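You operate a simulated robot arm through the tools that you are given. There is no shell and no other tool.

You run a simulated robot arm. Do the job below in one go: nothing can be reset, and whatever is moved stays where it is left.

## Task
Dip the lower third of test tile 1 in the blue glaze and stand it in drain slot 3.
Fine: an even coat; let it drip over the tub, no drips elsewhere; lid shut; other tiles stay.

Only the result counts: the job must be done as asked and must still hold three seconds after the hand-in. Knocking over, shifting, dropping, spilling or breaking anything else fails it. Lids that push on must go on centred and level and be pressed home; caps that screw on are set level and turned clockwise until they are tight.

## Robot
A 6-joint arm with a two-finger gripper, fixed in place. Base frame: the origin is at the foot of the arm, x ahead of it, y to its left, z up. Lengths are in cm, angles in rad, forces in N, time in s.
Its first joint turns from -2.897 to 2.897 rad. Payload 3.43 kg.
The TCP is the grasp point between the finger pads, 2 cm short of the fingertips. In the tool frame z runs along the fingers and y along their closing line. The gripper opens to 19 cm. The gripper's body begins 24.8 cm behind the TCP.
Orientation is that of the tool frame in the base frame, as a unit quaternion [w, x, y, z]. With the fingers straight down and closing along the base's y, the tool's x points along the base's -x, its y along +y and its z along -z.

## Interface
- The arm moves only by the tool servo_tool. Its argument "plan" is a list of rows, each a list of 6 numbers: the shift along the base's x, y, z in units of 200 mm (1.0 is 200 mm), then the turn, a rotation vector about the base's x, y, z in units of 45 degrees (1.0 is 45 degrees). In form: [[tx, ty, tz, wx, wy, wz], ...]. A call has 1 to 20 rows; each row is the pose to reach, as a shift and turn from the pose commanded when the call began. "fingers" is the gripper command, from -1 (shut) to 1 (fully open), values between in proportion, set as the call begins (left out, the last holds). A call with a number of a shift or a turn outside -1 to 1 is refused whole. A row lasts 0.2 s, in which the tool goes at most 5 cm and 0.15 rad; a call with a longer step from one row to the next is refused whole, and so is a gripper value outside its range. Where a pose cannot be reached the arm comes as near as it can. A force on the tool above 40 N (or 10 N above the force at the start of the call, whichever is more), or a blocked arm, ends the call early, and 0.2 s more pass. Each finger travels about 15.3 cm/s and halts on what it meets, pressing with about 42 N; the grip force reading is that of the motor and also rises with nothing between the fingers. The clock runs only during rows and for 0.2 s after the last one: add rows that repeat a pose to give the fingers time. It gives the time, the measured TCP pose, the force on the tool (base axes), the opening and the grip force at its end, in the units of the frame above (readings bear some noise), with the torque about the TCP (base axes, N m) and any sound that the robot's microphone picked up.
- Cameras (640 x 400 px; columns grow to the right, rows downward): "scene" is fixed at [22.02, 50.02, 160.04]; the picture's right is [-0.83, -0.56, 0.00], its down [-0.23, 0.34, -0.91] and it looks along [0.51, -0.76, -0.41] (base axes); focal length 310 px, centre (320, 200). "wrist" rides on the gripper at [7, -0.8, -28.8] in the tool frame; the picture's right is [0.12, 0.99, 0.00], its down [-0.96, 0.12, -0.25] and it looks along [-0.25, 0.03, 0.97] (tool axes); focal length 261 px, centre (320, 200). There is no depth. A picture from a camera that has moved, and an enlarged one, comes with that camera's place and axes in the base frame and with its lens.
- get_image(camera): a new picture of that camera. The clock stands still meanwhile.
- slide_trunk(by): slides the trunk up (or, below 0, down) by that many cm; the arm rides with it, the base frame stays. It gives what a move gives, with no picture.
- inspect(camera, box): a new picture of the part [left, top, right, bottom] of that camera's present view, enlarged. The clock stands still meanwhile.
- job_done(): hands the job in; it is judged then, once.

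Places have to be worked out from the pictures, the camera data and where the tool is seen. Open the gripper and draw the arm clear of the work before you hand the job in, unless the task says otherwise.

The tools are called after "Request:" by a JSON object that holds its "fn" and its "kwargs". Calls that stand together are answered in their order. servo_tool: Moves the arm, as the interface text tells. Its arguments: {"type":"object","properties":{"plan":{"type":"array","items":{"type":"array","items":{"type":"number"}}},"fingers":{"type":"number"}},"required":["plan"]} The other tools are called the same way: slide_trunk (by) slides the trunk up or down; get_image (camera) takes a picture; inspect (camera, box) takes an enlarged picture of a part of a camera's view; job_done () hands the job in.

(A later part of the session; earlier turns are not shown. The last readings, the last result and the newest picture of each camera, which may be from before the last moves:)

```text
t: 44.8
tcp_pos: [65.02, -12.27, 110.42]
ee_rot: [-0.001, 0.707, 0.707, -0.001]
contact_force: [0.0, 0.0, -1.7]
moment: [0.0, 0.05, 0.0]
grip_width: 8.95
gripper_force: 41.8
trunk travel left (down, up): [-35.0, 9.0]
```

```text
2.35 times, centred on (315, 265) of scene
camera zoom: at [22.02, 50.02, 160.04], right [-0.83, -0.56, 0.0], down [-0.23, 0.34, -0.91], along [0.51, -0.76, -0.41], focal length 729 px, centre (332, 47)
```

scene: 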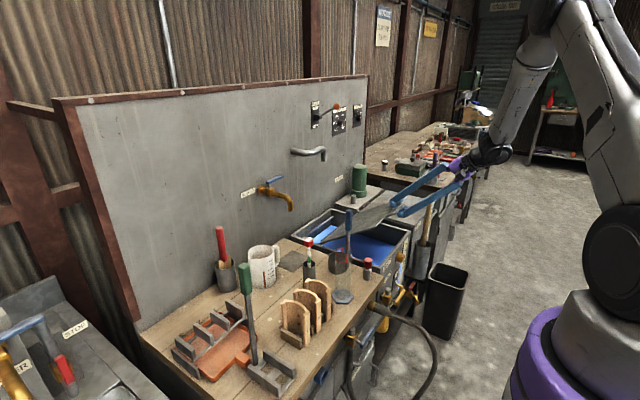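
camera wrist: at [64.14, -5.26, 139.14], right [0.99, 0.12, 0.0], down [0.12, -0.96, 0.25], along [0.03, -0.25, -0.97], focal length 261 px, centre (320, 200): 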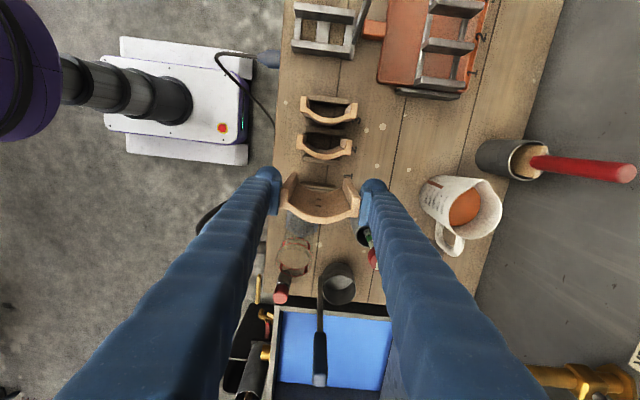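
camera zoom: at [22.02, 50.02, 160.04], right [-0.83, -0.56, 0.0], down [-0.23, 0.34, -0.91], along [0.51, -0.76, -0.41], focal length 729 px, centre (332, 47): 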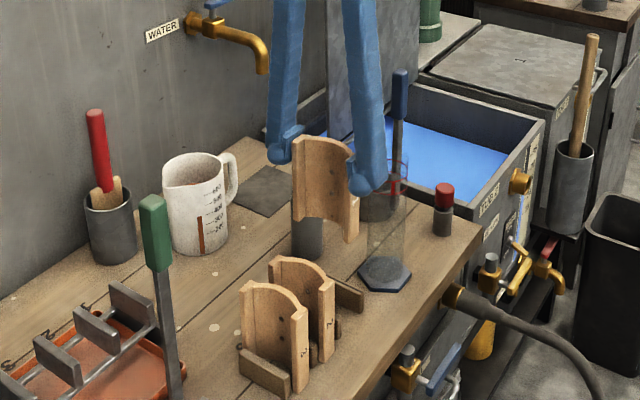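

Tile 1 is out cleanly and the other tiles stand. I raise it to clear the tall tools (top ≈112) and carry it to the tub.

Request:
{"fn": "servo_tool", "kwargs": {"plan": [[0, 0, 0.15, 0, 0, 0], [0, 0, 0.33, 0, 0, 0], [0, 0, 0.51, 0, 0, 0], [0, 0, 0.69, 0, 0, 0], [0, 0, 0.85, 0, 0, 0], [0, 0, 0.93, 0, 0, 0]]}}

Request:
{"fn": "servo_tool", "kwargs": {"plan": [[0.01, -0.12, 0, 0, 0, 0], [0.02, -0.28, 0, 0, 0, 0], [0.03, -0.46, 0, 0, 0, 0], [0.04, -0.64, 0, 0, 0, 0], [0.05, -0.82, 0, 0, 0, 0], [0.06, -1.0, 0, 0, 0, 0]]}}

Request:
{"fn": "servo_tool", "kwargs": {"plan": [[0.01, -0.16, 0, 0, 0, 0], [0.02, -0.32, 0, 0, 0, 0], [0.03, -0.48, 0, 0, 0, 0], [0.05, -0.64, 0, 0, 0, 0], [0.07, -0.82, 0, 0, 0, 0], [0.09, -1.0, 0, 0, 0, 0]]}}

Request:
{"fn": "servo_tool", "kwargs": {"plan": [[0, -0.14, 0, 0, 0, 0], [0, -0.28, 0, 0, 0, 0], [0, -0.4, 0, 0, 0, 0], [0, -0.46, 0, 0, 0, 0], [0, -0.46, 0, 0, 0, 0]]}}

Request:
{"fn": "get_image", "kwargs": {"camera": "wrist"}}

Request:
{"fn": "get_image", "kwargs": {"camera": "scene"}}

```text
t: 46.2
tcp_pos: [64.97, -12.46, 129.0]
ee_rot: [0.001, 0.708, 0.706, 0.0]
contact_force: [-0.3, 0.0, -2.4]
moment: [-0.01, 0.04, -0.01]
grip_width: 8.96
gripper_force: 41.9
trunk travel left (down, up): [-35.0, 9.0]
```

```text
t: 47.6
tcp_pos: [66.13, -32.55, 128.89]
ee_rot: [-0.001, 0.707, 0.707, 0.0]
contact_force: [0.0, -0.4, -1.9]
moment: [0.12, 0.03, 0.03]
grip_width: 8.96
gripper_force: 41.3
trunk travel left (down, up): [-35.0, 9.0]
```

```text
t: 49.0
tcp_pos: [68.02, -52.39, 128.9]
ee_rot: [-0.001, 0.706, 0.708, 0.001]
contact_force: [0.3, -1.3, -2.6]
moment: [0.15, -0.01, 0.0]
grip_width: 8.95
gripper_force: 42.9
trunk travel left (down, up): [-35.0, 9.0]
```

```text
t: 50.2
tcp_pos: [68.0, -61.36, 128.98]
ee_rot: [-0.001, 0.707, 0.707, 0.0]
contact_force: [-0.5, 0.2, -1.4]
moment: [-0.08, 0.04, -0.02]
grip_width: 8.96
gripper_force: 41.8
trunk travel left (down, up): [-35.0, 9.0]
```

```text
taken
camera wrist: at [67.1, -54.4, 157.78], right [0.99, 0.12, 0.0], down [0.12, -0.96, 0.25], along [0.03, -0.25, -0.97], focal length 261 px, centre (320, 200)
```

wrist: 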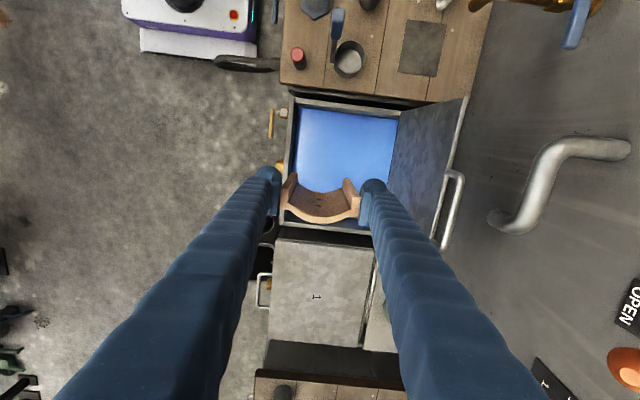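

```text
taken
```

scene: 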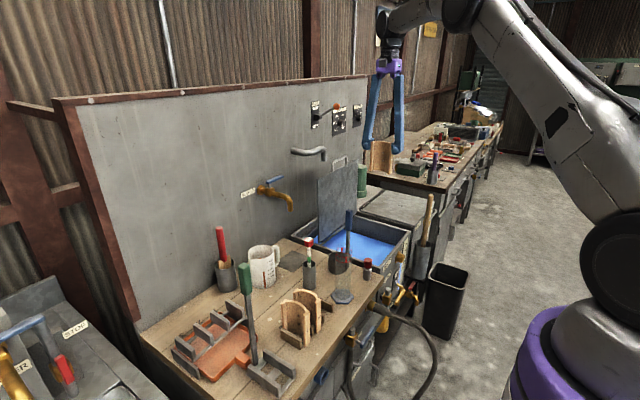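

Tile 1 hangs over the open tub. I descend to just above the rim level (tile bottom ≈87) and check clearances.

Request:
{"fn": "servo_tool", "kwargs": {"plan": [[0.01, -0.01, -0.15, 0, 0, 0], [0.03, -0.02, -0.35, 0, 0, 0], [0.05, -0.03, -0.55, 0, 0, 0], [0.06, -0.04, -0.75, 0, 0, 0], [0.07, -0.05, -0.9, 0, 0, 0], [0.07, -0.05, -1.0, 0, 0, 0]]}}

Request:
{"fn": "servo_tool", "kwargs": {"plan": [[0, 0, -0.12, 0, 0, 0], [0, 0, -0.28, 0, 0, 0], [0, 0, -0.44, 0, 0, 0], [0, 0, -0.56, 0, 0, 0], [0, 0, -0.6, 0, 0, 0], [0, 0, -0.6, 0, 0, 0]]}}

Request:
{"fn": "inspect", "kwargs": {"camera": "scene", "box": [290, 130, 450, 290]}}

Request:
{"fn": "get_image", "kwargs": {"camera": "wrist"}}

```text
t: 51.6
tcp_pos: [69.47, -62.35, 108.96]
ee_rot: [0.0, 0.707, 0.707, 0.001]
contact_force: [-1.5, -0.5, -2.0]
moment: [0.04, 0.01, -0.03]
grip_width: 8.95
gripper_force: 42.1
trunk travel left (down, up): [-35.0, 9.0]
```

```text
t: 53.0
tcp_pos: [69.33, -62.44, 96.91]
ee_rot: [0.0, 0.707, 0.707, -0.001]
contact_force: [-0.1, 0.6, -2.6]
moment: [0.0, 0.02, 0.0]
grip_width: 8.94
gripper_force: 42.4
trunk travel left (down, up): [-35.0, 9.0]
```

```text
2.50 times, centred on (370, 210) of scene
camera zoom: at [22.02, 50.02, 160.04], right [-0.83, -0.56, 0.0], down [-0.23, 0.34, -0.91], along [0.51, -0.76, -0.41], focal length 775 px, centre (195, 175)
```

zoom: 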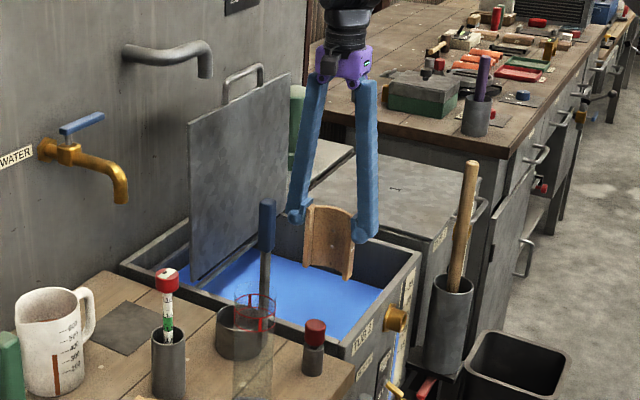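

```text
taken
camera wrist: at [68.37, -55.43, 125.67], right [0.99, 0.12, 0.0], down [0.12, -0.96, 0.25], along [0.03, -0.25, -0.97], focal length 261 px, centre (320, 200)
```

wrist: 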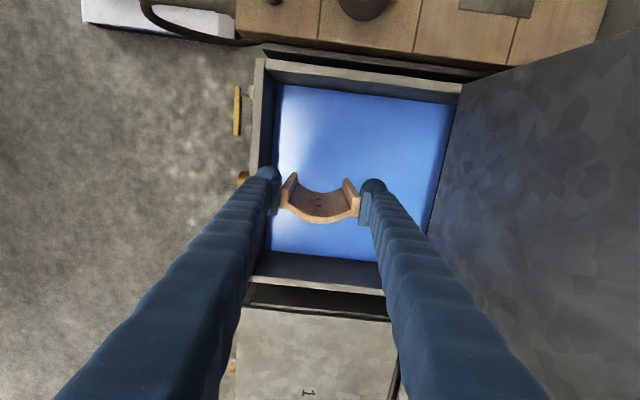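

Well centred in the tub. I enlarge the view once more to confirm the glaze level from this closer viewpoint before dipping.

Request:
{"fn": "inspect", "kwargs": {"camera": "wrist", "box": [230, 220, 400, 330]}}

Request:
{"fn": "inspect", "kwargs": {"camera": "wrist", "box": [240, 40, 470, 180]}}

Request:
{"fn": "inspect", "kwargs": {"camera": "scene", "box": [350, 190, 430, 260]}}

```text
3.64 times, centred on (315, 275) of wrist
camera zoom: at [68.37, -55.43, 125.67], right [0.99, 0.12, 0.0], down [0.12, -0.96, 0.25], along [0.03, -0.25, -0.97], focal length 948 px, centre (338, -73)
```

zoom: 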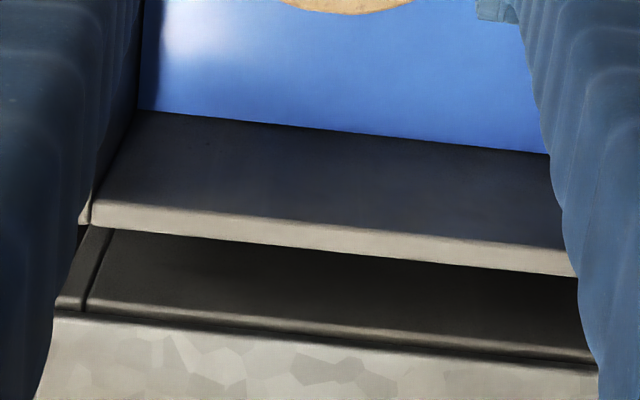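

```text
2.78 times, centred on (355, 110) of wrist
camera zoom: at [68.37, -55.43, 125.67], right [0.99, 0.12, 0.0], down [0.12, -0.96, 0.25], along [0.03, -0.25, -0.97], focal length 725 px, centre (223, 450)
```

zoom: 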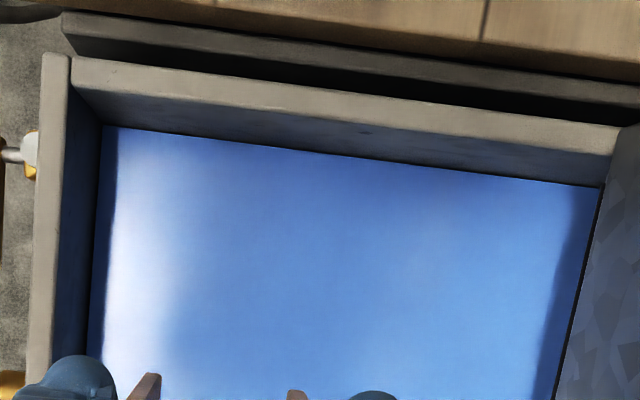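

```text
5.71 times, centred on (390, 225) of scene
camera zoom: at [22.02, 50.02, 160.04], right [-0.83, -0.56, 0.0], down [-0.23, 0.34, -0.91], along [0.51, -0.76, -0.41], focal length 1771 px, centre (-80, 57)
```

zoom: 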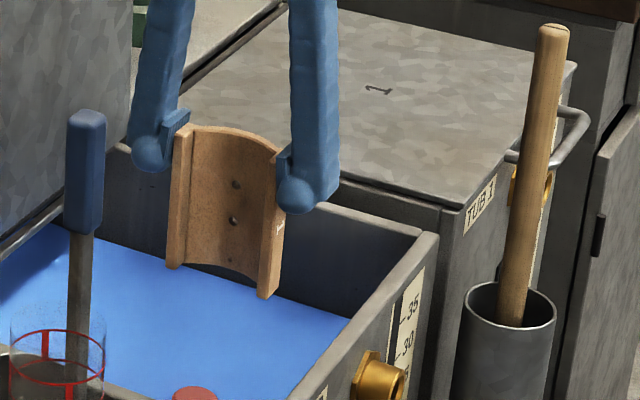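

The level from this view is ≈75.5, the tile bottom hangs ≈9.5 cm below the TCP, and the tile is ≈12 cm tall, so a 4 cm dip needs TCP z≈80.9. I lower to just above the surface first.

Request:
{"fn": "servo_tool", "kwargs": {"plan": [[0, 0, -0.1, 0, 0, 0], [0, 0, -0.22, 0, 0, 0], [0, 0, -0.34, 0, 0, 0], [0, 0, -0.43, 0, 0, 0], [0, 0, -0.47, 0, 0, 0], [0, 0, -0.47, 0, 0, 0]]}}

Request:
{"fn": "get_image", "kwargs": {"camera": "wrist"}}

Request:
{"fn": "inspect", "kwargs": {"camera": "scene", "box": [350, 190, 430, 260]}}

```text
t: 54.4
tcp_pos: [69.39, -62.52, 87.43]
ee_rot: [0.0, 0.707, 0.707, 0.0]
contact_force: [-0.1, -0.2, -2.5]
moment: [0.01, -0.01, -0.02]
grip_width: 8.92
gripper_force: 42.2
trunk travel left (down, up): [-35.0, 9.0]
```

```text
taken
camera wrist: at [68.47, -55.51, 116.23], right [0.99, 0.12, 0.0], down [0.12, -0.96, 0.25], along [0.03, -0.25, -0.97], focal length 261 px, centre (320, 200)
```

wrist: 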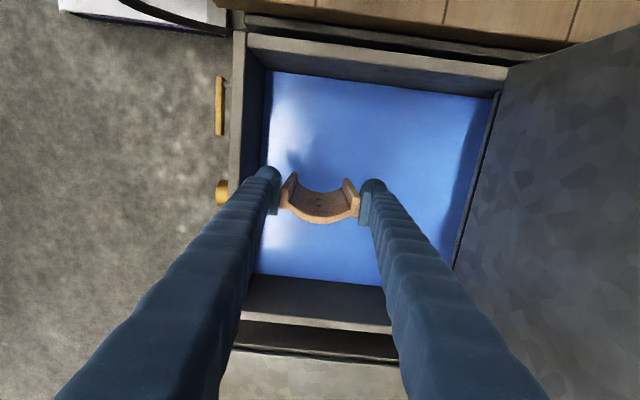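

```text
5.71 times, centred on (390, 225) of scene
camera zoom: at [22.02, 50.02, 160.04], right [-0.83, -0.56, 0.0], down [-0.23, 0.34, -0.91], along [0.51, -0.76, -0.41], focal length 1771 px, centre (-80, 57)
```

zoom: 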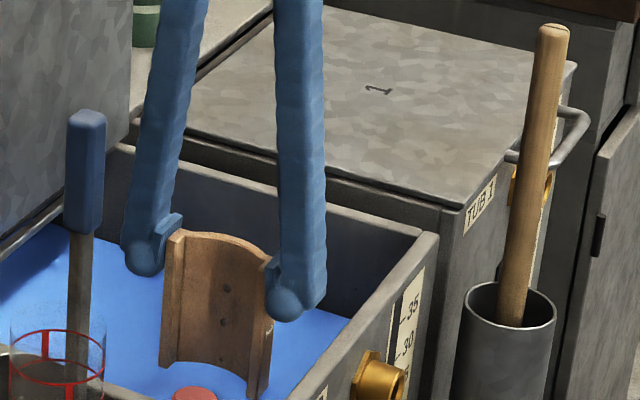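

Tile bottom is ≈2.5 cm above the surface. I dip it steadily at 2.5 cm/s to TCP z≈80.9 and hold for about a second and a half.

Request:
{"fn": "servo_tool", "kwargs": {"plan": [[0, 0, -0.025, 0, 0, 0], [0, 0, -0.05, 0, 0, 0], [0, 0, -0.075, 0, 0, 0], [0, 0, -0.1, 0, 0, 0], [0, 0, -0.125, 0, 0, 0], [0, 0, -0.15, 0, 0, 0], [0, 0, -0.175, 0, 0, 0], [0, 0, -0.2, 0, 0, 0], [0, 0, -0.225, 0, 0, 0], [0, 0, -0.25, 0, 0, 0], [0, 0, -0.275, 0, 0, 0], [0, 0, -0.3, 0, 0, 0], [0, 0, -0.325, 0, 0, 0], [0, 0, -0.325, 0, 0, 0], [0, 0, -0.325, 0, 0, 0], [0, 0, -0.325, 0, 0, 0], [0, 0, -0.325, 0, 0, 0], [0, 0, -0.325, 0, 0, 0]]}}

Request:
{"fn": "inspect", "kwargs": {"camera": "wrist", "box": [260, 150, 380, 250]}}

Request:
{"fn": "inspect", "kwargs": {"camera": "scene", "box": [350, 190, 430, 260]}}

```text
t: 58.2
tcp_pos: [69.26, -62.53, 80.82]
ee_rot: [0.0, 0.707, 0.707, -0.001]
contact_force: [0.8, 0.8, -2.6]
moment: [0.03, -0.05, -0.01]
grip_width: 8.95
gripper_force: 41.6
trunk travel left (down, up): [-35.0, 9.0]
```

```text
4.00 times, centred on (320, 200) of wrist
camera zoom: at [68.46, -55.52, 109.79], right [0.99, 0.12, 0.0], down [0.12, -0.96, 0.25], along [0.03, -0.25, -0.97], focal length 1043 px, centre (320, 200)
```

zoom: 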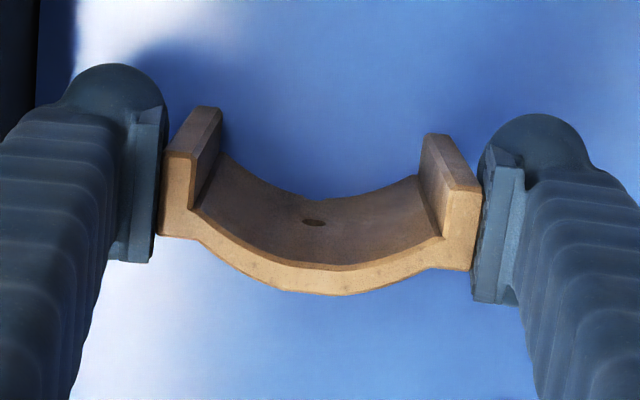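

```text
5.71 times, centred on (390, 225) of scene
camera zoom: at [22.02, 50.02, 160.04], right [-0.83, -0.56, 0.0], down [-0.23, 0.34, -0.91], along [0.51, -0.76, -0.41], focal length 1771 px, centre (-80, 57)
```

zoom: 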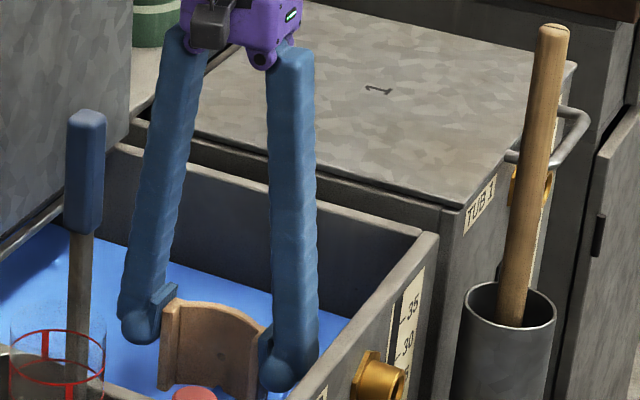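

Immersion reads about 4 cm with the tile level. Dwell is done; I withdraw at a steady 2 cm/s until the bottom is a few cm above the surface.

Request:
{"fn": "servo_tool", "kwargs": {"plan": [[0, 0, 0.02, 0, 0, 0], [0, 0, 0.04, 0, 0, 0], [0, 0, 0.06, 0, 0, 0], [0, 0, 0.08, 0, 0, 0], [0, 0, 0.1, 0, 0, 0], [0, 0, 0.12, 0, 0, 0], [0, 0, 0.14, 0, 0, 0], [0, 0, 0.16, 0, 0, 0], [0, 0, 0.18, 0, 0, 0], [0, 0, 0.2, 0, 0, 0], [0, 0, 0.22, 0, 0, 0], [0, 0, 0.24, 0, 0, 0], [0, 0, 0.26, 0, 0, 0], [0, 0, 0.28, 0, 0, 0], [0, 0, 0.3, 0, 0, 0], [0, 0, 0.32, 0, 0, 0], [0, 0, 0.34, 0, 0, 0], [0, 0, 0.36, 0, 0, 0], [0, 0, 0.38, 0, 0, 0], [0, 0, 0.4, 0, 0, 0]]}}

Request:
{"fn": "inspect", "kwargs": {"camera": "wrist", "box": [260, 140, 380, 240]}}

Request:
{"fn": "inspect", "kwargs": {"camera": "scene", "box": [350, 190, 430, 260]}}

```text
t: 62.4
tcp_pos: [69.36, -62.45, 88.95]
ee_rot: [0.0, 0.707, 0.707, -0.001]
contact_force: [-1.4, -0.7, -2.1]
moment: [0.02, -0.02, -0.01]
grip_width: 8.94
gripper_force: 42.2
trunk travel left (down, up): [-35.0, 9.0]
```

```text
4.00 times, centred on (320, 190) of wrist
camera zoom: at [68.44, -55.48, 117.77], right [0.99, 0.12, 0.0], down [0.12, -0.96, 0.25], along [0.03, -0.25, -0.97], focal length 1043 px, centre (320, 240)
```

zoom: 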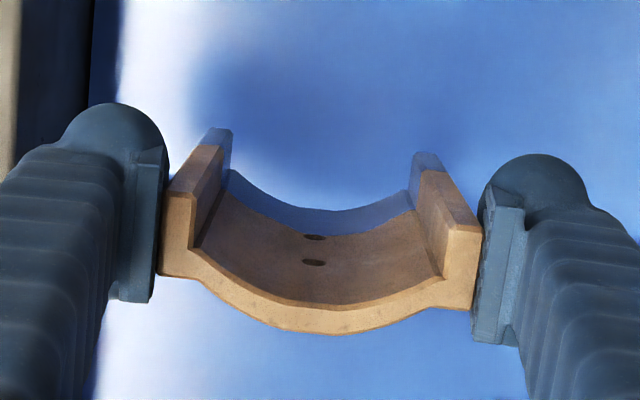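

```text
5.71 times, centred on (390, 225) of scene
camera zoom: at [22.02, 50.02, 160.04], right [-0.83, -0.56, 0.0], down [-0.23, 0.34, -0.91], along [0.51, -0.76, -0.41], focal length 1771 px, centre (-80, 57)
```

zoom: 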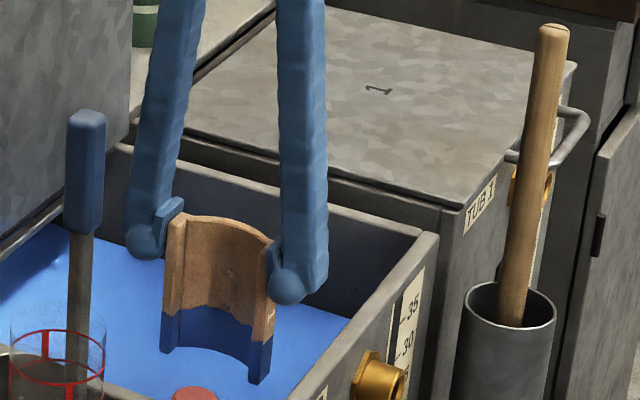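

The blue coat is on, with a straight waterline. I zoom in to judge its height and let it drip over the tub.

Request:
{"fn": "inspect", "kwargs": {"camera": "scene", "box": [372, 222, 404, 260]}}

Request:
{"fn": "servo_tool", "kwargs": {"plan": [[0, 0, 0, 0, 0, 0], [0, 0, 0, 0, 0, 0], [0, 0, 0, 0, 0, 0], [0, 0, 0, 0, 0, 0], [0, 0, 0, 0, 0, 0], [0, 0, 0, 0, 0, 0], [0, 0, 0, 0, 0, 0], [0, 0, 0, 0, 0, 0], [0, 0, 0, 0, 0, 0], [0, 0, 0, 0, 0, 0], [0, 0, 0, 0, 0, 0], [0, 0, 0, 0, 0, 0], [0, 0, 0, 0, 0, 0], [0, 0, 0, 0, 0, 0], [0, 0, 0, 0, 0, 0], [0, 0, 0, 0, 0, 0], [0, 0, 0, 0, 0, 0], [0, 0, 0, 0, 0, 0], [0, 0, 0, 0, 0, 0], [0, 0, 0, 0, 0, 0]]}}

Request:
{"fn": "inspect", "kwargs": {"camera": "scene", "box": [365, 215, 415, 265]}}

```text
10.53 times, centred on (388, 241) of scene
camera zoom: at [22.02, 50.02, 160.04], right [-0.83, -0.56, 0.0], down [-0.23, 0.34, -0.91], along [0.51, -0.76, -0.41], focal length 3263 px, centre (-396, -232)
```

zoom: 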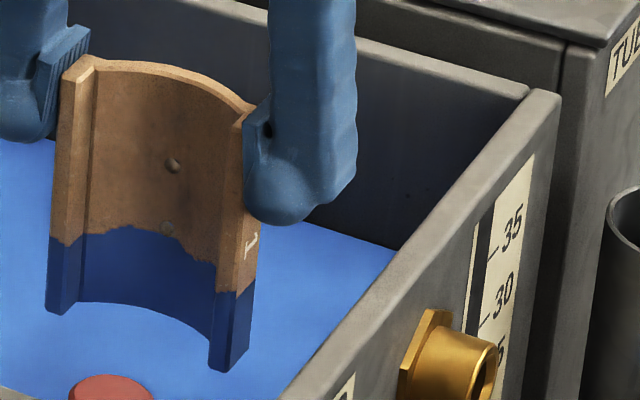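

```text
t: 66.6
tcp_pos: [69.35, -62.5, 89.07]
ee_rot: [0.0, 0.707, 0.707, -0.001]
contact_force: [0.4, 0.0, -2.5]
moment: [0.05, 0.01, 0.02]
grip_width: 8.94
gripper_force: 42.0
trunk travel left (down, up): [-35.0, 9.0]
```

```text
8.00 times, centred on (390, 240) of scene
camera zoom: at [22.02, 50.02, 160.04], right [-0.83, -0.56, 0.0], down [-0.23, 0.34, -0.91], along [0.51, -0.76, -0.41], focal length 2480 px, centre (-240, -120)
```

zoom: 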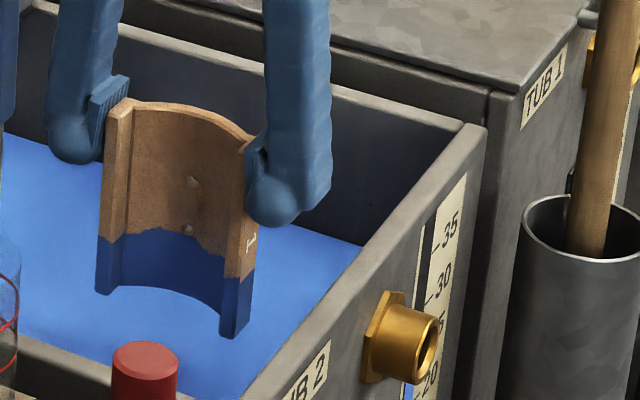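

Coat height reads ≈0.31–0.33 of the tile, as wanted, with no runs seen. I keep it hanging over the tub to drip off thoroughly.

Request:
{"fn": "servo_tool", "kwargs": {"plan": [[0, 0, 0, 0, 0, 0], [0, 0, 0, 0, 0, 0], [0, 0, 0, 0, 0, 0], [0, 0, 0, 0, 0, 0], [0, 0, 0, 0, 0, 0], [0, 0, 0, 0, 0, 0], [0, 0, 0, 0, 0, 0], [0, 0, 0, 0, 0, 0], [0, 0, 0, 0, 0, 0], [0, 0, 0, 0, 0, 0], [0, 0, 0, 0, 0, 0], [0, 0, 0, 0, 0, 0], [0, 0, 0, 0, 0, 0], [0, 0, 0, 0, 0, 0], [0, 0, 0, 0, 0, 0], [0, 0, 0, 0, 0, 0], [0, 0, 0, 0, 0, 0], [0, 0, 0, 0, 0, 0], [0, 0, 0, 0, 0, 0], [0, 0, 0, 0, 0, 0]]}}

Request:
{"fn": "servo_tool", "kwargs": {"plan": [[0, 0, 0, 0, 0, 0], [0, 0, 0, 0, 0, 0], [0, 0, 0, 0, 0, 0], [0, 0, 0, 0, 0, 0], [0, 0, 0, 0, 0, 0], [0, 0, 0, 0, 0, 0], [0, 0, 0, 0, 0, 0], [0, 0, 0, 0, 0, 0], [0, 0, 0, 0, 0, 0], [0, 0, 0, 0, 0, 0], [0, 0, 0, 0, 0, 0], [0, 0, 0, 0, 0, 0], [0, 0, 0, 0, 0, 0], [0, 0, 0, 0, 0, 0], [0, 0, 0, 0, 0, 0], [0, 0, 0, 0, 0, 0], [0, 0, 0, 0, 0, 0], [0, 0, 0, 0, 0, 0], [0, 0, 0, 0, 0, 0], [0, 0, 0, 0, 0, 0]]}}

Request:
{"fn": "servo_tool", "kwargs": {"plan": [[0, 0, 0, 0, 0, 0], [0, 0, 0, 0, 0, 0], [0, 0, 0, 0, 0, 0], [0, 0, 0, 0, 0, 0], [0, 0, 0, 0, 0, 0], [0, 0, 0, 0, 0, 0], [0, 0, 0, 0, 0, 0], [0, 0, 0, 0, 0, 0], [0, 0, 0, 0, 0, 0], [0, 0, 0, 0, 0, 0], [0, 0, 0, 0, 0, 0], [0, 0, 0, 0, 0, 0], [0, 0, 0, 0, 0, 0], [0, 0, 0, 0, 0, 0], [0, 0, 0, 0, 0, 0], [0, 0, 0, 0, 0, 0], [0, 0, 0, 0, 0, 0], [0, 0, 0, 0, 0, 0], [0, 0, 0, 0, 0, 0], [0, 0, 0, 0, 0, 0]]}}

Request:
{"fn": "inspect", "kwargs": {"camera": "scene", "box": [372, 222, 404, 260]}}

Request:
{"fn": "inspect", "kwargs": {"camera": "wrist", "box": [260, 140, 380, 240]}}

```text
t: 70.8
tcp_pos: [69.3, -62.51, 88.94]
ee_rot: [-0.001, 0.707, 0.707, -0.001]
contact_force: [0.1, -0.2, -1.9]
moment: [0.04, 0.01, 0.01]
grip_width: 8.91
gripper_force: 42.0
trunk travel left (down, up): [-35.0, 9.0]
```

```text
t: 75.0
tcp_pos: [69.36, -62.51, 89.04]
ee_rot: [-0.001, 0.707, 0.707, -0.001]
contact_force: [0.5, 0.5, -3.1]
moment: [0.04, 0.06, -0.01]
grip_width: 8.88
gripper_force: 41.8
trunk travel left (down, up): [-35.0, 9.0]
```

```text
t: 79.2
tcp_pos: [69.37, -62.66, 88.95]
ee_rot: [-0.001, 0.707, 0.707, 0.0]
contact_force: [-0.6, -0.5, -2.2]
moment: [0.05, -0.01, -0.01]
grip_width: 8.92
gripper_force: 41.9
trunk travel left (down, up): [-35.0, 9.0]
```

```text
10.53 times, centred on (388, 241) of scene
camera zoom: at [22.02, 50.02, 160.04], right [-0.83, -0.56, 0.0], down [-0.23, 0.34, -0.91], along [0.51, -0.76, -0.41], focal length 3263 px, centre (-396, -232)
```

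zoom: 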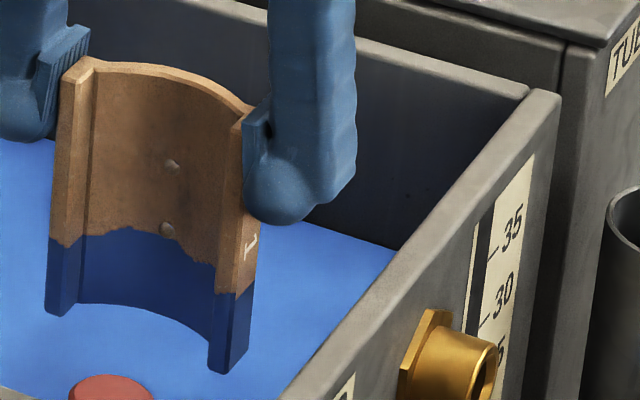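

```text
4.00 times, centred on (320, 190) of wrist
camera zoom: at [68.46, -55.48, 117.78], right [0.99, 0.12, 0.0], down [0.12, -0.96, 0.25], along [0.03, -0.25, -0.97], focal length 1043 px, centre (320, 240)
```

zoom: 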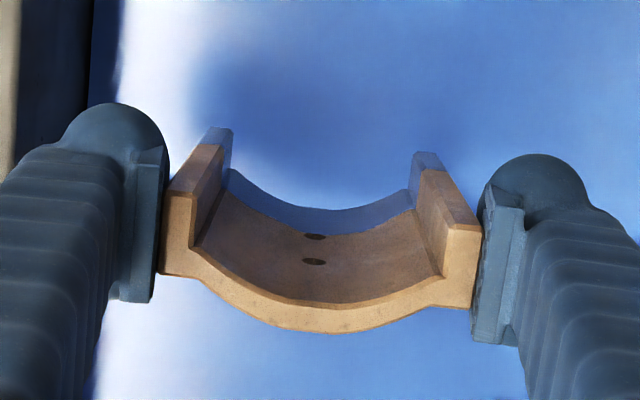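

No drips or runs are visible. For safety I wait a further dozen seconds over the tub before moving it across the bench.

Request:
{"fn": "servo_tool", "kwargs": {"plan": [[0, 0, 0, 0, 0, 0], [0, 0, 0, 0, 0, 0], [0, 0, 0, 0, 0, 0], [0, 0, 0, 0, 0, 0], [0, 0, 0, 0, 0, 0], [0, 0, 0, 0, 0, 0], [0, 0, 0, 0, 0, 0], [0, 0, 0, 0, 0, 0], [0, 0, 0, 0, 0, 0], [0, 0, 0, 0, 0, 0], [0, 0, 0, 0, 0, 0], [0, 0, 0, 0, 0, 0], [0, 0, 0, 0, 0, 0], [0, 0, 0, 0, 0, 0], [0, 0, 0, 0, 0, 0], [0, 0, 0, 0, 0, 0], [0, 0, 0, 0, 0, 0], [0, 0, 0, 0, 0, 0], [0, 0, 0, 0, 0, 0], [0, 0, 0, 0, 0, 0]]}}

Request:
{"fn": "servo_tool", "kwargs": {"plan": [[0, 0, 0, 0, 0, 0], [0, 0, 0, 0, 0, 0], [0, 0, 0, 0, 0, 0], [0, 0, 0, 0, 0, 0], [0, 0, 0, 0, 0, 0], [0, 0, 0, 0, 0, 0], [0, 0, 0, 0, 0, 0], [0, 0, 0, 0, 0, 0], [0, 0, 0, 0, 0, 0], [0, 0, 0, 0, 0, 0], [0, 0, 0, 0, 0, 0], [0, 0, 0, 0, 0, 0], [0, 0, 0, 0, 0, 0], [0, 0, 0, 0, 0, 0], [0, 0, 0, 0, 0, 0], [0, 0, 0, 0, 0, 0], [0, 0, 0, 0, 0, 0], [0, 0, 0, 0, 0, 0], [0, 0, 0, 0, 0, 0], [0, 0, 0, 0, 0, 0]]}}

Request:
{"fn": "servo_tool", "kwargs": {"plan": [[0, 0, 0, 0, 0, 0], [0, 0, 0, 0, 0, 0], [0, 0, 0, 0, 0, 0], [0, 0, 0, 0, 0, 0], [0, 0, 0, 0, 0, 0], [0, 0, 0, 0, 0, 0], [0, 0, 0, 0, 0, 0], [0, 0, 0, 0, 0, 0], [0, 0, 0, 0, 0, 0], [0, 0, 0, 0, 0, 0], [0, 0, 0, 0, 0, 0], [0, 0, 0, 0, 0, 0], [0, 0, 0, 0, 0, 0], [0, 0, 0, 0, 0, 0], [0, 0, 0, 0, 0, 0], [0, 0, 0, 0, 0, 0], [0, 0, 0, 0, 0, 0], [0, 0, 0, 0, 0, 0], [0, 0, 0, 0, 0, 0], [0, 0, 0, 0, 0, 0]]}}

Request:
{"fn": "inspect", "kwargs": {"camera": "scene", "box": [372, 222, 404, 260]}}

```text
t: 83.4
tcp_pos: [69.42, -62.55, 88.86]
ee_rot: [-0.002, 0.707, 0.707, 0.0]
contact_force: [-0.2, -1.2, -3.1]
moment: [-0.01, 0.04, 0.02]
grip_width: 8.89
gripper_force: 41.6
trunk travel left (down, up): [-35.0, 9.0]
```

```text
t: 87.6
tcp_pos: [69.35, -62.49, 88.89]
ee_rot: [0.0, 0.707, 0.707, -0.001]
contact_force: [1.0, 0.7, -2.6]
moment: [0.0, 0.0, 0.0]
grip_width: 8.9
gripper_force: 42.3
trunk travel left (down, up): [-35.0, 9.0]
```

```text
t: 91.8
tcp_pos: [69.33, -62.47, 88.95]
ee_rot: [-0.001, 0.707, 0.707, -0.001]
contact_force: [-0.1, -0.3, -2.2]
moment: [0.03, 0.02, -0.03]
grip_width: 8.92
gripper_force: 42.2
trunk travel left (down, up): [-35.0, 9.0]
```

```text
10.53 times, centred on (388, 241) of scene
camera zoom: at [22.02, 50.02, 160.04], right [-0.83, -0.56, 0.0], down [-0.23, 0.34, -0.91], along [0.51, -0.76, -0.41], focal length 3263 px, centre (-396, -232)
```

zoom: 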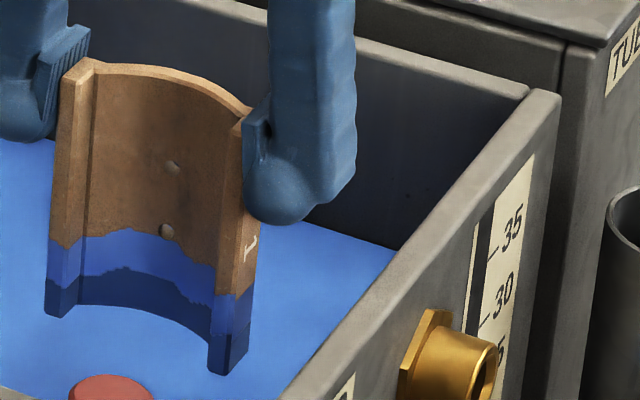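

Now the upper part of the coat has turned lighter (setting) while the lower part is still wet. I keep waiting over the tub until the whole coat has drained.

Request:
{"fn": "servo_tool", "kwargs": {"plan": [[0, 0, 0, 0, 0, 0], [0, 0, 0, 0, 0, 0], [0, 0, 0, 0, 0, 0], [0, 0, 0, 0, 0, 0], [0, 0, 0, 0, 0, 0], [0, 0, 0, 0, 0, 0], [0, 0, 0, 0, 0, 0], [0, 0, 0, 0, 0, 0], [0, 0, 0, 0, 0, 0], [0, 0, 0, 0, 0, 0], [0, 0, 0, 0, 0, 0], [0, 0, 0, 0, 0, 0], [0, 0, 0, 0, 0, 0], [0, 0, 0, 0, 0, 0], [0, 0, 0, 0, 0, 0], [0, 0, 0, 0, 0, 0], [0, 0, 0, 0, 0, 0], [0, 0, 0, 0, 0, 0], [0, 0, 0, 0, 0, 0], [0, 0, 0, 0, 0, 0]]}}

Request:
{"fn": "servo_tool", "kwargs": {"plan": [[0, 0, 0, 0, 0, 0], [0, 0, 0, 0, 0, 0], [0, 0, 0, 0, 0, 0], [0, 0, 0, 0, 0, 0], [0, 0, 0, 0, 0, 0], [0, 0, 0, 0, 0, 0], [0, 0, 0, 0, 0, 0], [0, 0, 0, 0, 0, 0], [0, 0, 0, 0, 0, 0], [0, 0, 0, 0, 0, 0], [0, 0, 0, 0, 0, 0], [0, 0, 0, 0, 0, 0], [0, 0, 0, 0, 0, 0], [0, 0, 0, 0, 0, 0], [0, 0, 0, 0, 0, 0], [0, 0, 0, 0, 0, 0], [0, 0, 0, 0, 0, 0], [0, 0, 0, 0, 0, 0], [0, 0, 0, 0, 0, 0], [0, 0, 0, 0, 0, 0]]}}

Request:
{"fn": "inspect", "kwargs": {"camera": "scene", "box": [372, 222, 404, 260]}}

Request:
{"fn": "servo_tool", "kwargs": {"plan": [[0, 0, 0, 0, 0, 0], [0, 0, 0, 0, 0, 0], [0, 0, 0, 0, 0, 0], [0, 0, 0, 0, 0, 0], [0, 0, 0, 0, 0, 0], [0, 0, 0, 0, 0, 0], [0, 0, 0, 0, 0, 0], [0, 0, 0, 0, 0, 0], [0, 0, 0, 0, 0, 0], [0, 0, 0, 0, 0, 0], [0, 0, 0, 0, 0, 0], [0, 0, 0, 0, 0, 0], [0, 0, 0, 0, 0, 0], [0, 0, 0, 0, 0, 0], [0, 0, 0, 0, 0, 0], [0, 0, 0, 0, 0, 0], [0, 0, 0, 0, 0, 0], [0, 0, 0, 0, 0, 0], [0, 0, 0, 0, 0, 0], [0, 0, 0, 0, 0, 0]]}}

Request:
{"fn": "inspect", "kwargs": {"camera": "scene", "box": [372, 222, 404, 260]}}

```text
t: 96.0
tcp_pos: [69.42, -62.47, 88.94]
ee_rot: [-0.001, 0.707, 0.707, 0.0]
contact_force: [-0.5, 0.0, -1.2]
moment: [0.02, 0.02, 0.0]
grip_width: 8.89
gripper_force: 42.4
trunk travel left (down, up): [-35.0, 9.0]
```

```text
t: 100.2
tcp_pos: [69.27, -62.5, 89.06]
ee_rot: [0.0, 0.707, 0.707, 0.0]
contact_force: [0.5, 0.1, -2.4]
moment: [0.02, 0.02, 0.02]
grip_width: 8.87
gripper_force: 42.5
trunk travel left (down, up): [-35.0, 9.0]
```

```text
10.53 times, centred on (388, 241) of scene
camera zoom: at [22.02, 50.02, 160.04], right [-0.83, -0.56, 0.0], down [-0.23, 0.34, -0.91], along [0.51, -0.76, -0.41], focal length 3263 px, centre (-396, -232)
```

zoom: 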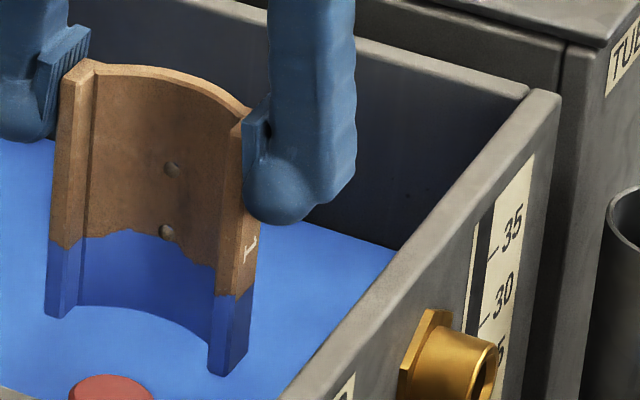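

```text
t: 104.4
tcp_pos: [69.4, -62.53, 88.95]
ee_rot: [-0.001, 0.707, 0.707, 0.0]
contact_force: [0.4, 0.3, -2.5]
moment: [0.03, -0.03, 0.01]
grip_width: 8.87
gripper_force: 42.3
trunk travel left (down, up): [-35.0, 9.0]
```

```text
10.53 times, centred on (388, 241) of scene
camera zoom: at [22.02, 50.02, 160.04], right [-0.83, -0.56, 0.0], down [-0.23, 0.34, -0.91], along [0.51, -0.76, -0.41], focal length 3263 px, centre (-396, -232)
```

zoom: 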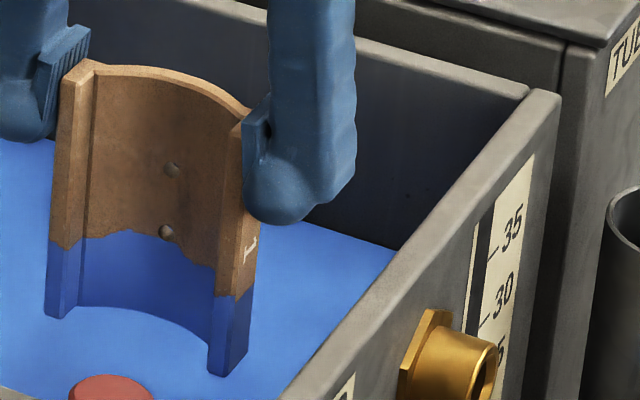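

After ~40 s the whole coat is uniformly light blue: drained and set. I raise the tile straight out of the tub.

Request:
{"fn": "servo_tool", "kwargs": {"plan": [[0, 0, 0.1, 0, 0, 0], [0, 0, 0.25, 0, 0, 0], [0, 0, 0.42, 0, 0, 0], [0, 0, 0.6, 0, 0, 0], [0, 0, 0.78, 0, 0, 0], [0, 0, 0.92, 0, 0, 0], [0, 0, 1.0, 0, 0, 0]]}}

Request:
{"fn": "servo_tool", "kwargs": {"plan": [[0, 0, 0.1, 0, 0, 0], [0, 0, 0.25, 0, 0, 0], [0, 0, 0.42, 0, 0, 0], [0, 0, 0.6, 0, 0, 0], [0, 0, 0.78, 0, 0, 0], [0, 0, 0.92, 0, 0, 0], [0, 0, 1.0, 0, 0, 0]]}}

Request:
{"fn": "servo_tool", "kwargs": {"plan": [[0, 0.05, 0.1, 0, 0, 0], [0, 0.15, 0.2, 0, 0, 0], [0, 0.3, 0.28, 0, 0, 0], [0, 0.48, 0.32, 0, 0, 0], [0, 0.66, 0.33, 0, 0, 0], [0, 0.84, 0.33, 0, 0, 0], [0, 1.0, 0.33, 0, 0, 0]]}}

Request:
{"fn": "get_image", "kwargs": {"camera": "scene"}}

```text
t: 106.0
tcp_pos: [69.29, -62.44, 109.03]
ee_rot: [-0.001, 0.707, 0.707, 0.0]
contact_force: [-0.3, -0.2, -1.7]
moment: [0.0, -0.06, 0.0]
grip_width: 8.89
gripper_force: 41.9
trunk travel left (down, up): [-35.0, 9.0]
```

```text
t: 107.6
tcp_pos: [69.26, -62.47, 129.12]
ee_rot: [-0.001, 0.708, 0.707, -0.001]
contact_force: [0.2, 0.3, -1.5]
moment: [0.01, 0.02, 0.01]
grip_width: 8.86
gripper_force: 42.7
trunk travel left (down, up): [-35.0, 9.0]
```

```text
t: 109.2
tcp_pos: [69.46, -42.32, 135.59]
ee_rot: [0.0, 0.708, 0.707, -0.001]
contact_force: [-0.5, 0.5, -2.1]
moment: [-0.03, -0.03, -0.02]
grip_width: 8.87
gripper_force: 41.8
trunk travel left (down, up): [-35.0, 9.0]
```

```text
taken
```

scene: 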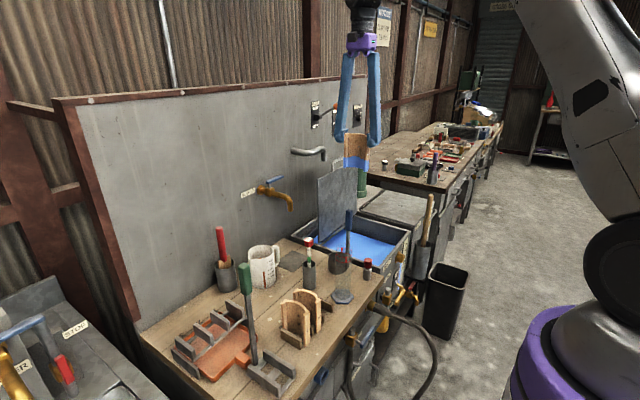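

Lid still open and steady, tile carried high. I continue along the bench toward slot 3 at the same height.

Request:
{"fn": "servo_tool", "kwargs": {"plan": [[0.02, 0.16, 0, 0, 0, 0], [0.04, 0.34, 0, 0, 0, 0], [0.08, 0.52, 0, 0, 0, 0], [0.12, 0.7, 0, 0, 0, 0], [0.16, 0.86, 0, 0, 0, 0], [0.2, 1.0, 0, 0, 0, 0]]}}

Request:
{"fn": "servo_tool", "kwargs": {"plan": [[0.05, 0.16, 0, 0, 0, 0], [0.1, 0.34, 0, 0, 0, 0], [0.15, 0.52, 0, 0, 0, 0], [0.2, 0.7, 0, 0, 0, 0], [0.25, 0.86, 0, 0, 0, 0], [0.3, 1.0, 0, 0, 0, 0]]}}

Request:
{"fn": "servo_tool", "kwargs": {"plan": [[0.04, 0.16, 0, 0, 0, 0], [0.08, 0.34, 0, 0, 0, 0], [0.12, 0.52, 0, 0, 0, 0], [0.15, 0.7, 0, 0, 0, 0], [0.17, 0.86, 0, 0, 0, 0], [0.175, 1.0, 0, 0, 0, 0]]}}

Request:
{"fn": "servo_tool", "kwargs": {"plan": [[0, 0.05, -0.08, 0, 0, 0], [0, 0.1, -0.2, 0, 0, 0], [0, 0.105, -0.38, 0, 0, 0], [0, 0.105, -0.55, 0, 0, 0], [0, 0.105, -0.7, 0, 0, 0], [0, 0.105, -0.75, 0, 0, 0], [0, 0.105, -0.75, 0, 0, 0]]}}

Request:
{"fn": "get_image", "kwargs": {"camera": "wrist"}}

Request:
{"fn": "inspect", "kwargs": {"camera": "wrist", "box": [260, 120, 400, 240]}}

Request:
{"fn": "inspect", "kwargs": {"camera": "scene", "box": [150, 240, 290, 390]}}

```text
t: 110.6
tcp_pos: [73.47, -22.36, 135.69]
ee_rot: [0.0, 0.707, 0.707, 0.0]
contact_force: [0.9, 0.2, -2.4]
moment: [-0.12, 0.02, 0.02]
grip_width: 8.85
gripper_force: 42.1
trunk travel left (down, up): [-35.0, 9.0]
```

```text
t: 112.0
tcp_pos: [79.47, -2.53, 135.69]
ee_rot: [0.0, 0.707, 0.707, -0.001]
contact_force: [0.6, 0.6, -1.7]
moment: [-0.04, 0.03, -0.03]
grip_width: 8.88
gripper_force: 42.0
trunk travel left (down, up): [-35.0, 9.0]
```

```text
t: 113.4
tcp_pos: [82.79, 17.69, 135.51]
ee_rot: [0.001, 0.707, 0.707, 0.0]
contact_force: [0.3, 0.9, -2.2]
moment: [-0.11, -0.02, 0.0]
grip_width: 8.86
gripper_force: 41.7
trunk travel left (down, up): [-35.0, 9.0]
```

```text
t: 115.0
tcp_pos: [82.97, 19.64, 120.48]
ee_rot: [-0.001, 0.707, 0.707, -0.001]
contact_force: [0.7, 0.6, -2.5]
moment: [0.04, -0.01, 0.01]
grip_width: 8.86
gripper_force: 42.3
trunk travel left (down, up): [-35.0, 9.0]
```

```text
taken
camera wrist: at [82.01, 26.61, 149.39], right [0.99, 0.12, 0.0], down [0.12, -0.96, 0.25], along [0.03, -0.25, -0.97], focal length 261 px, centre (320, 200)
```

wrist: 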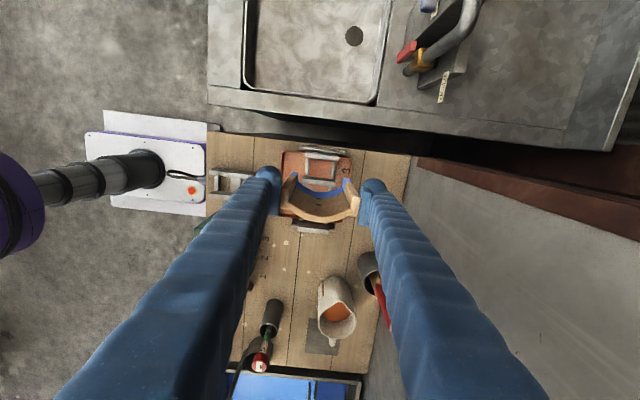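

```text
3.33 times, centred on (330, 180) of wrist
camera zoom: at [82.01, 26.61, 149.39], right [0.99, 0.12, 0.0], down [0.12, -0.96, 0.25], along [0.03, -0.25, -0.97], focal length 869 px, centre (287, 267)
```

zoom: 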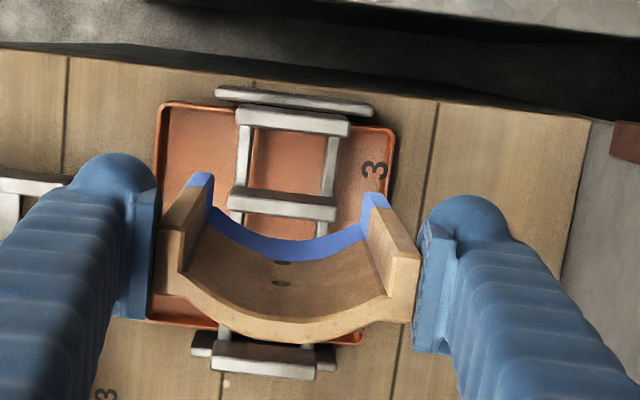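

```text
2.67 times, centred on (220, 315) of scene
camera zoom: at [22.02, 50.02, 160.04], right [-0.83, -0.56, 0.0], down [-0.23, 0.34, -0.91], along [0.51, -0.76, -0.41], focal length 826 px, centre (587, -107)
```

zoom: 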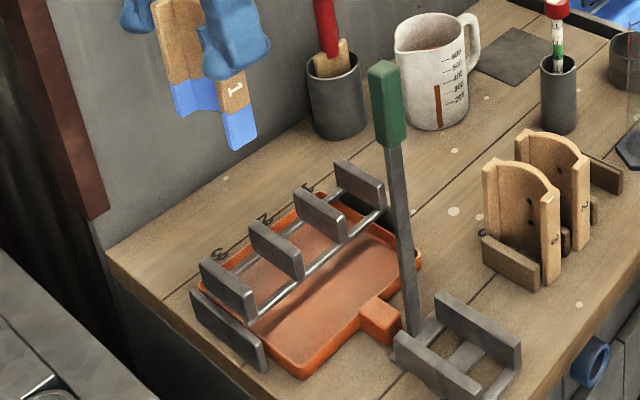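

The tile hangs above slot 3. I zoom on the slot to refine its y-position from this closer view.

Request:
{"fn": "inspect", "kwargs": {"camera": "wrist", "box": [296, 140, 352, 190]}}

```text
8.00 times, centred on (324, 165) of wrist
camera zoom: at [82.01, 26.61, 149.39], right [0.99, 0.12, 0.0], down [0.12, -0.96, 0.25], along [0.03, -0.25, -0.97], focal length 2085 px, centre (288, 480)
```

zoom: 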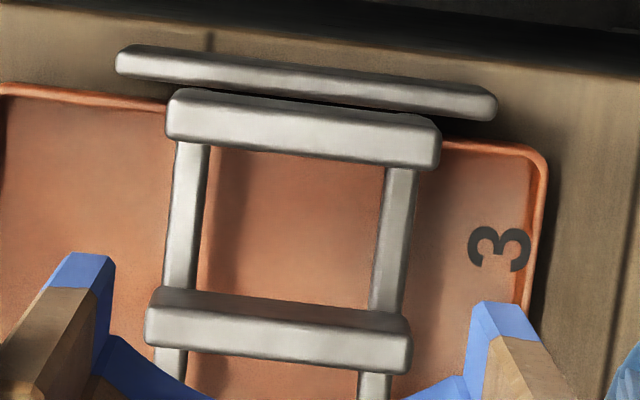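

Slot 3 measures y 16.84–21.49 (centre ≈19.17), x centre 82.97, so the tile needs +0.15 cm in y. I lower to just above the dividers.

Request:
{"fn": "servo_tool", "kwargs": {"plan": [[0, 0.008, -0.1, 0, 0, 0], [0, 0.008, -0.25, 0, 0, 0], [0, 0.008, -0.42, 0, 0, 0], [0, 0.008, -0.58, 0, 0, 0], [0, 0.008, -0.7, 0, 0, 0], [0, 0.008, -0.75, 0, 0, 0], [0, 0.008, -0.75, 0, 0, 0]]}}

Request:
{"fn": "inspect", "kwargs": {"camera": "wrist", "box": [260, 120, 400, 240]}}

Request:
{"fn": "inspect", "kwargs": {"camera": "scene", "box": [160, 280, 260, 380]}}

```text
t: 116.6
tcp_pos: [82.88, 19.75, 105.58]
ee_rot: [-0.001, 0.707, 0.707, -0.001]
contact_force: [0.5, -0.8, -1.9]
moment: [0.04, -0.01, 0.02]
grip_width: 8.84
gripper_force: 42.7
trunk travel left (down, up): [-35.0, 9.0]
```

```text
3.33 times, centred on (330, 180) of wrist
camera zoom: at [82.02, 26.76, 134.35], right [0.99, 0.12, 0.0], down [0.12, -0.96, 0.25], along [0.03, -0.25, -0.97], focal length 869 px, centre (287, 267)
```

zoom: 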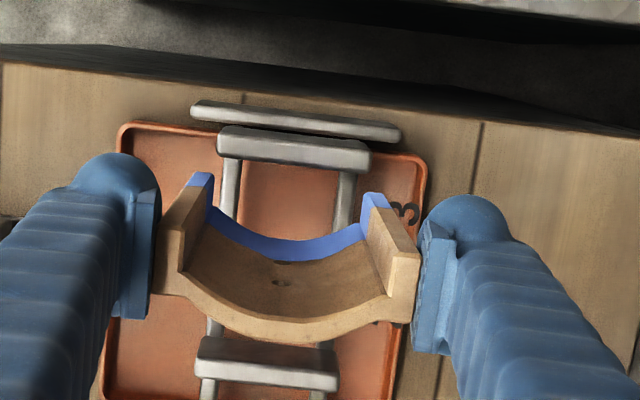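

```text
4.00 times, centred on (210, 330) of scene
camera zoom: at [22.02, 50.02, 160.04], right [-0.83, -0.56, 0.0], down [-0.23, 0.34, -0.91], along [0.51, -0.76, -0.41], focal length 1240 px, centre (760, -320)
```

zoom: 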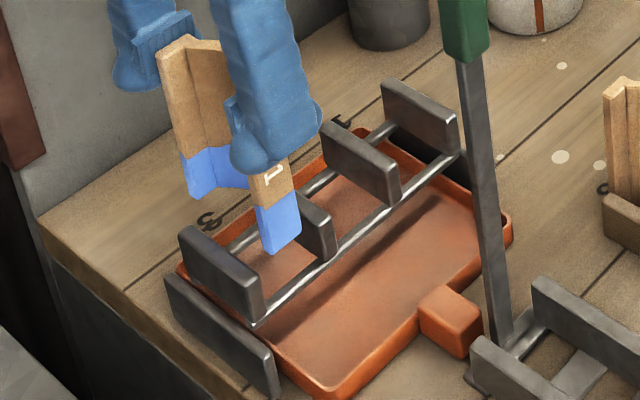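

Clearances are ≈0.6 cm on both sides of the slot. I lower between the dividers, then creep down to find the rods.

Request:
{"fn": "servo_tool", "kwargs": {"plan": [[0, 0, -0.05, 0, 0, 0], [0, 0, -0.1, 0, 0, 0], [0, 0, -0.15, 0, 0, 0], [0, 0, -0.19, 0, 0, 0], [0, 0, -0.21, 0, 0, 0], [0, 0, -0.21, 0, 0, 0]]}}

Request:
{"fn": "servo_tool", "kwargs": {"plan": [[0, 0, -0.01, 0, 0, 0], [0, 0, -0.02, 0, 0, 0], [0, 0, -0.025, 0, 0, 0], [0, 0, -0.025, 0, 0, 0]]}}

Request:
{"fn": "inspect", "kwargs": {"camera": "scene", "box": [160, 290, 250, 380]}}

```text
t: 118.0
tcp_pos: [82.78, 19.7, 101.31]
ee_rot: [-0.001, 0.707, 0.707, -0.001]
contact_force: [-0.7, -0.1, -3.4]
moment: [0.01, 0.01, 0.0]
grip_width: 8.83
gripper_force: 42.1
trunk travel left (down, up): [-35.0, 9.0]
```

```text
t: 119.0
tcp_pos: [82.91, 19.72, 100.86]
ee_rot: [-0.001, 0.708, 0.707, 0.0]
contact_force: [0.2, -0.3, -2.3]
moment: [0.02, 0.03, -0.02]
grip_width: 8.82
gripper_force: 42.1
trunk travel left (down, up): [-35.0, 9.0]
```

```text
4.44 times, centred on (205, 335) of scene
camera zoom: at [22.02, 50.02, 160.04], right [-0.83, -0.56, 0.0], down [-0.23, 0.34, -0.91], along [0.51, -0.76, -0.41], focal length 1378 px, centre (831, -400)
```

zoom: 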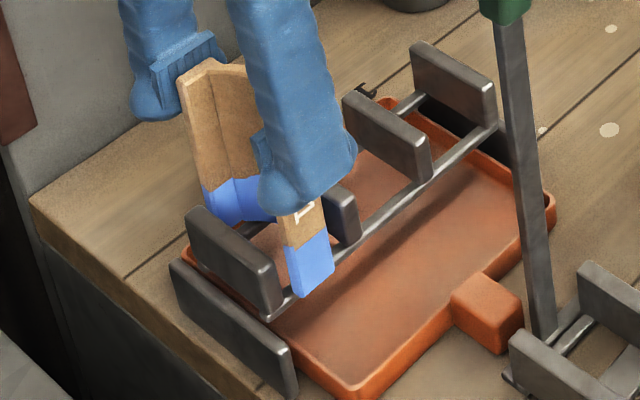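

Tile is within slot 3, no contact yet (force still just its weight). I creep down in small steps.

Request:
{"fn": "servo_tool", "kwargs": {"plan": [[0, 0, -0.01, 0, 0, 0], [0, 0, -0.02, 0, 0, 0], [0, 0, -0.02, 0, 0, 0]]}}

Request:
{"fn": "servo_tool", "kwargs": {"plan": [[0, 0, -0.01, 0, 0, 0], [0, 0, -0.015, 0, 0, 0], [0, 0, -0.015, 0, 0, 0]]}}

```text
t: 119.8
tcp_pos: [82.86, 19.77, 100.56]
ee_rot: [-0.001, 0.707, 0.707, -0.001]
contact_force: [-0.2, -0.5, 7.2]
moment: [-0.11, 0.25, 0.0]
grip_width: 8.84
gripper_force: 42.1
trunk travel left (down, up): [-35.0, 9.0]
```

```text
t: 120.6
tcp_pos: [82.97, 19.75, 100.6]
ee_rot: [0.001, 0.707, 0.707, 0.002]
contact_force: [3.4, -2.1, 34.3]
moment: [-0.7, 0.28, 0.08]
grip_width: 8.87
gripper_force: 41.9
trunk travel left (down, up): [-35.0, 9.0]
```

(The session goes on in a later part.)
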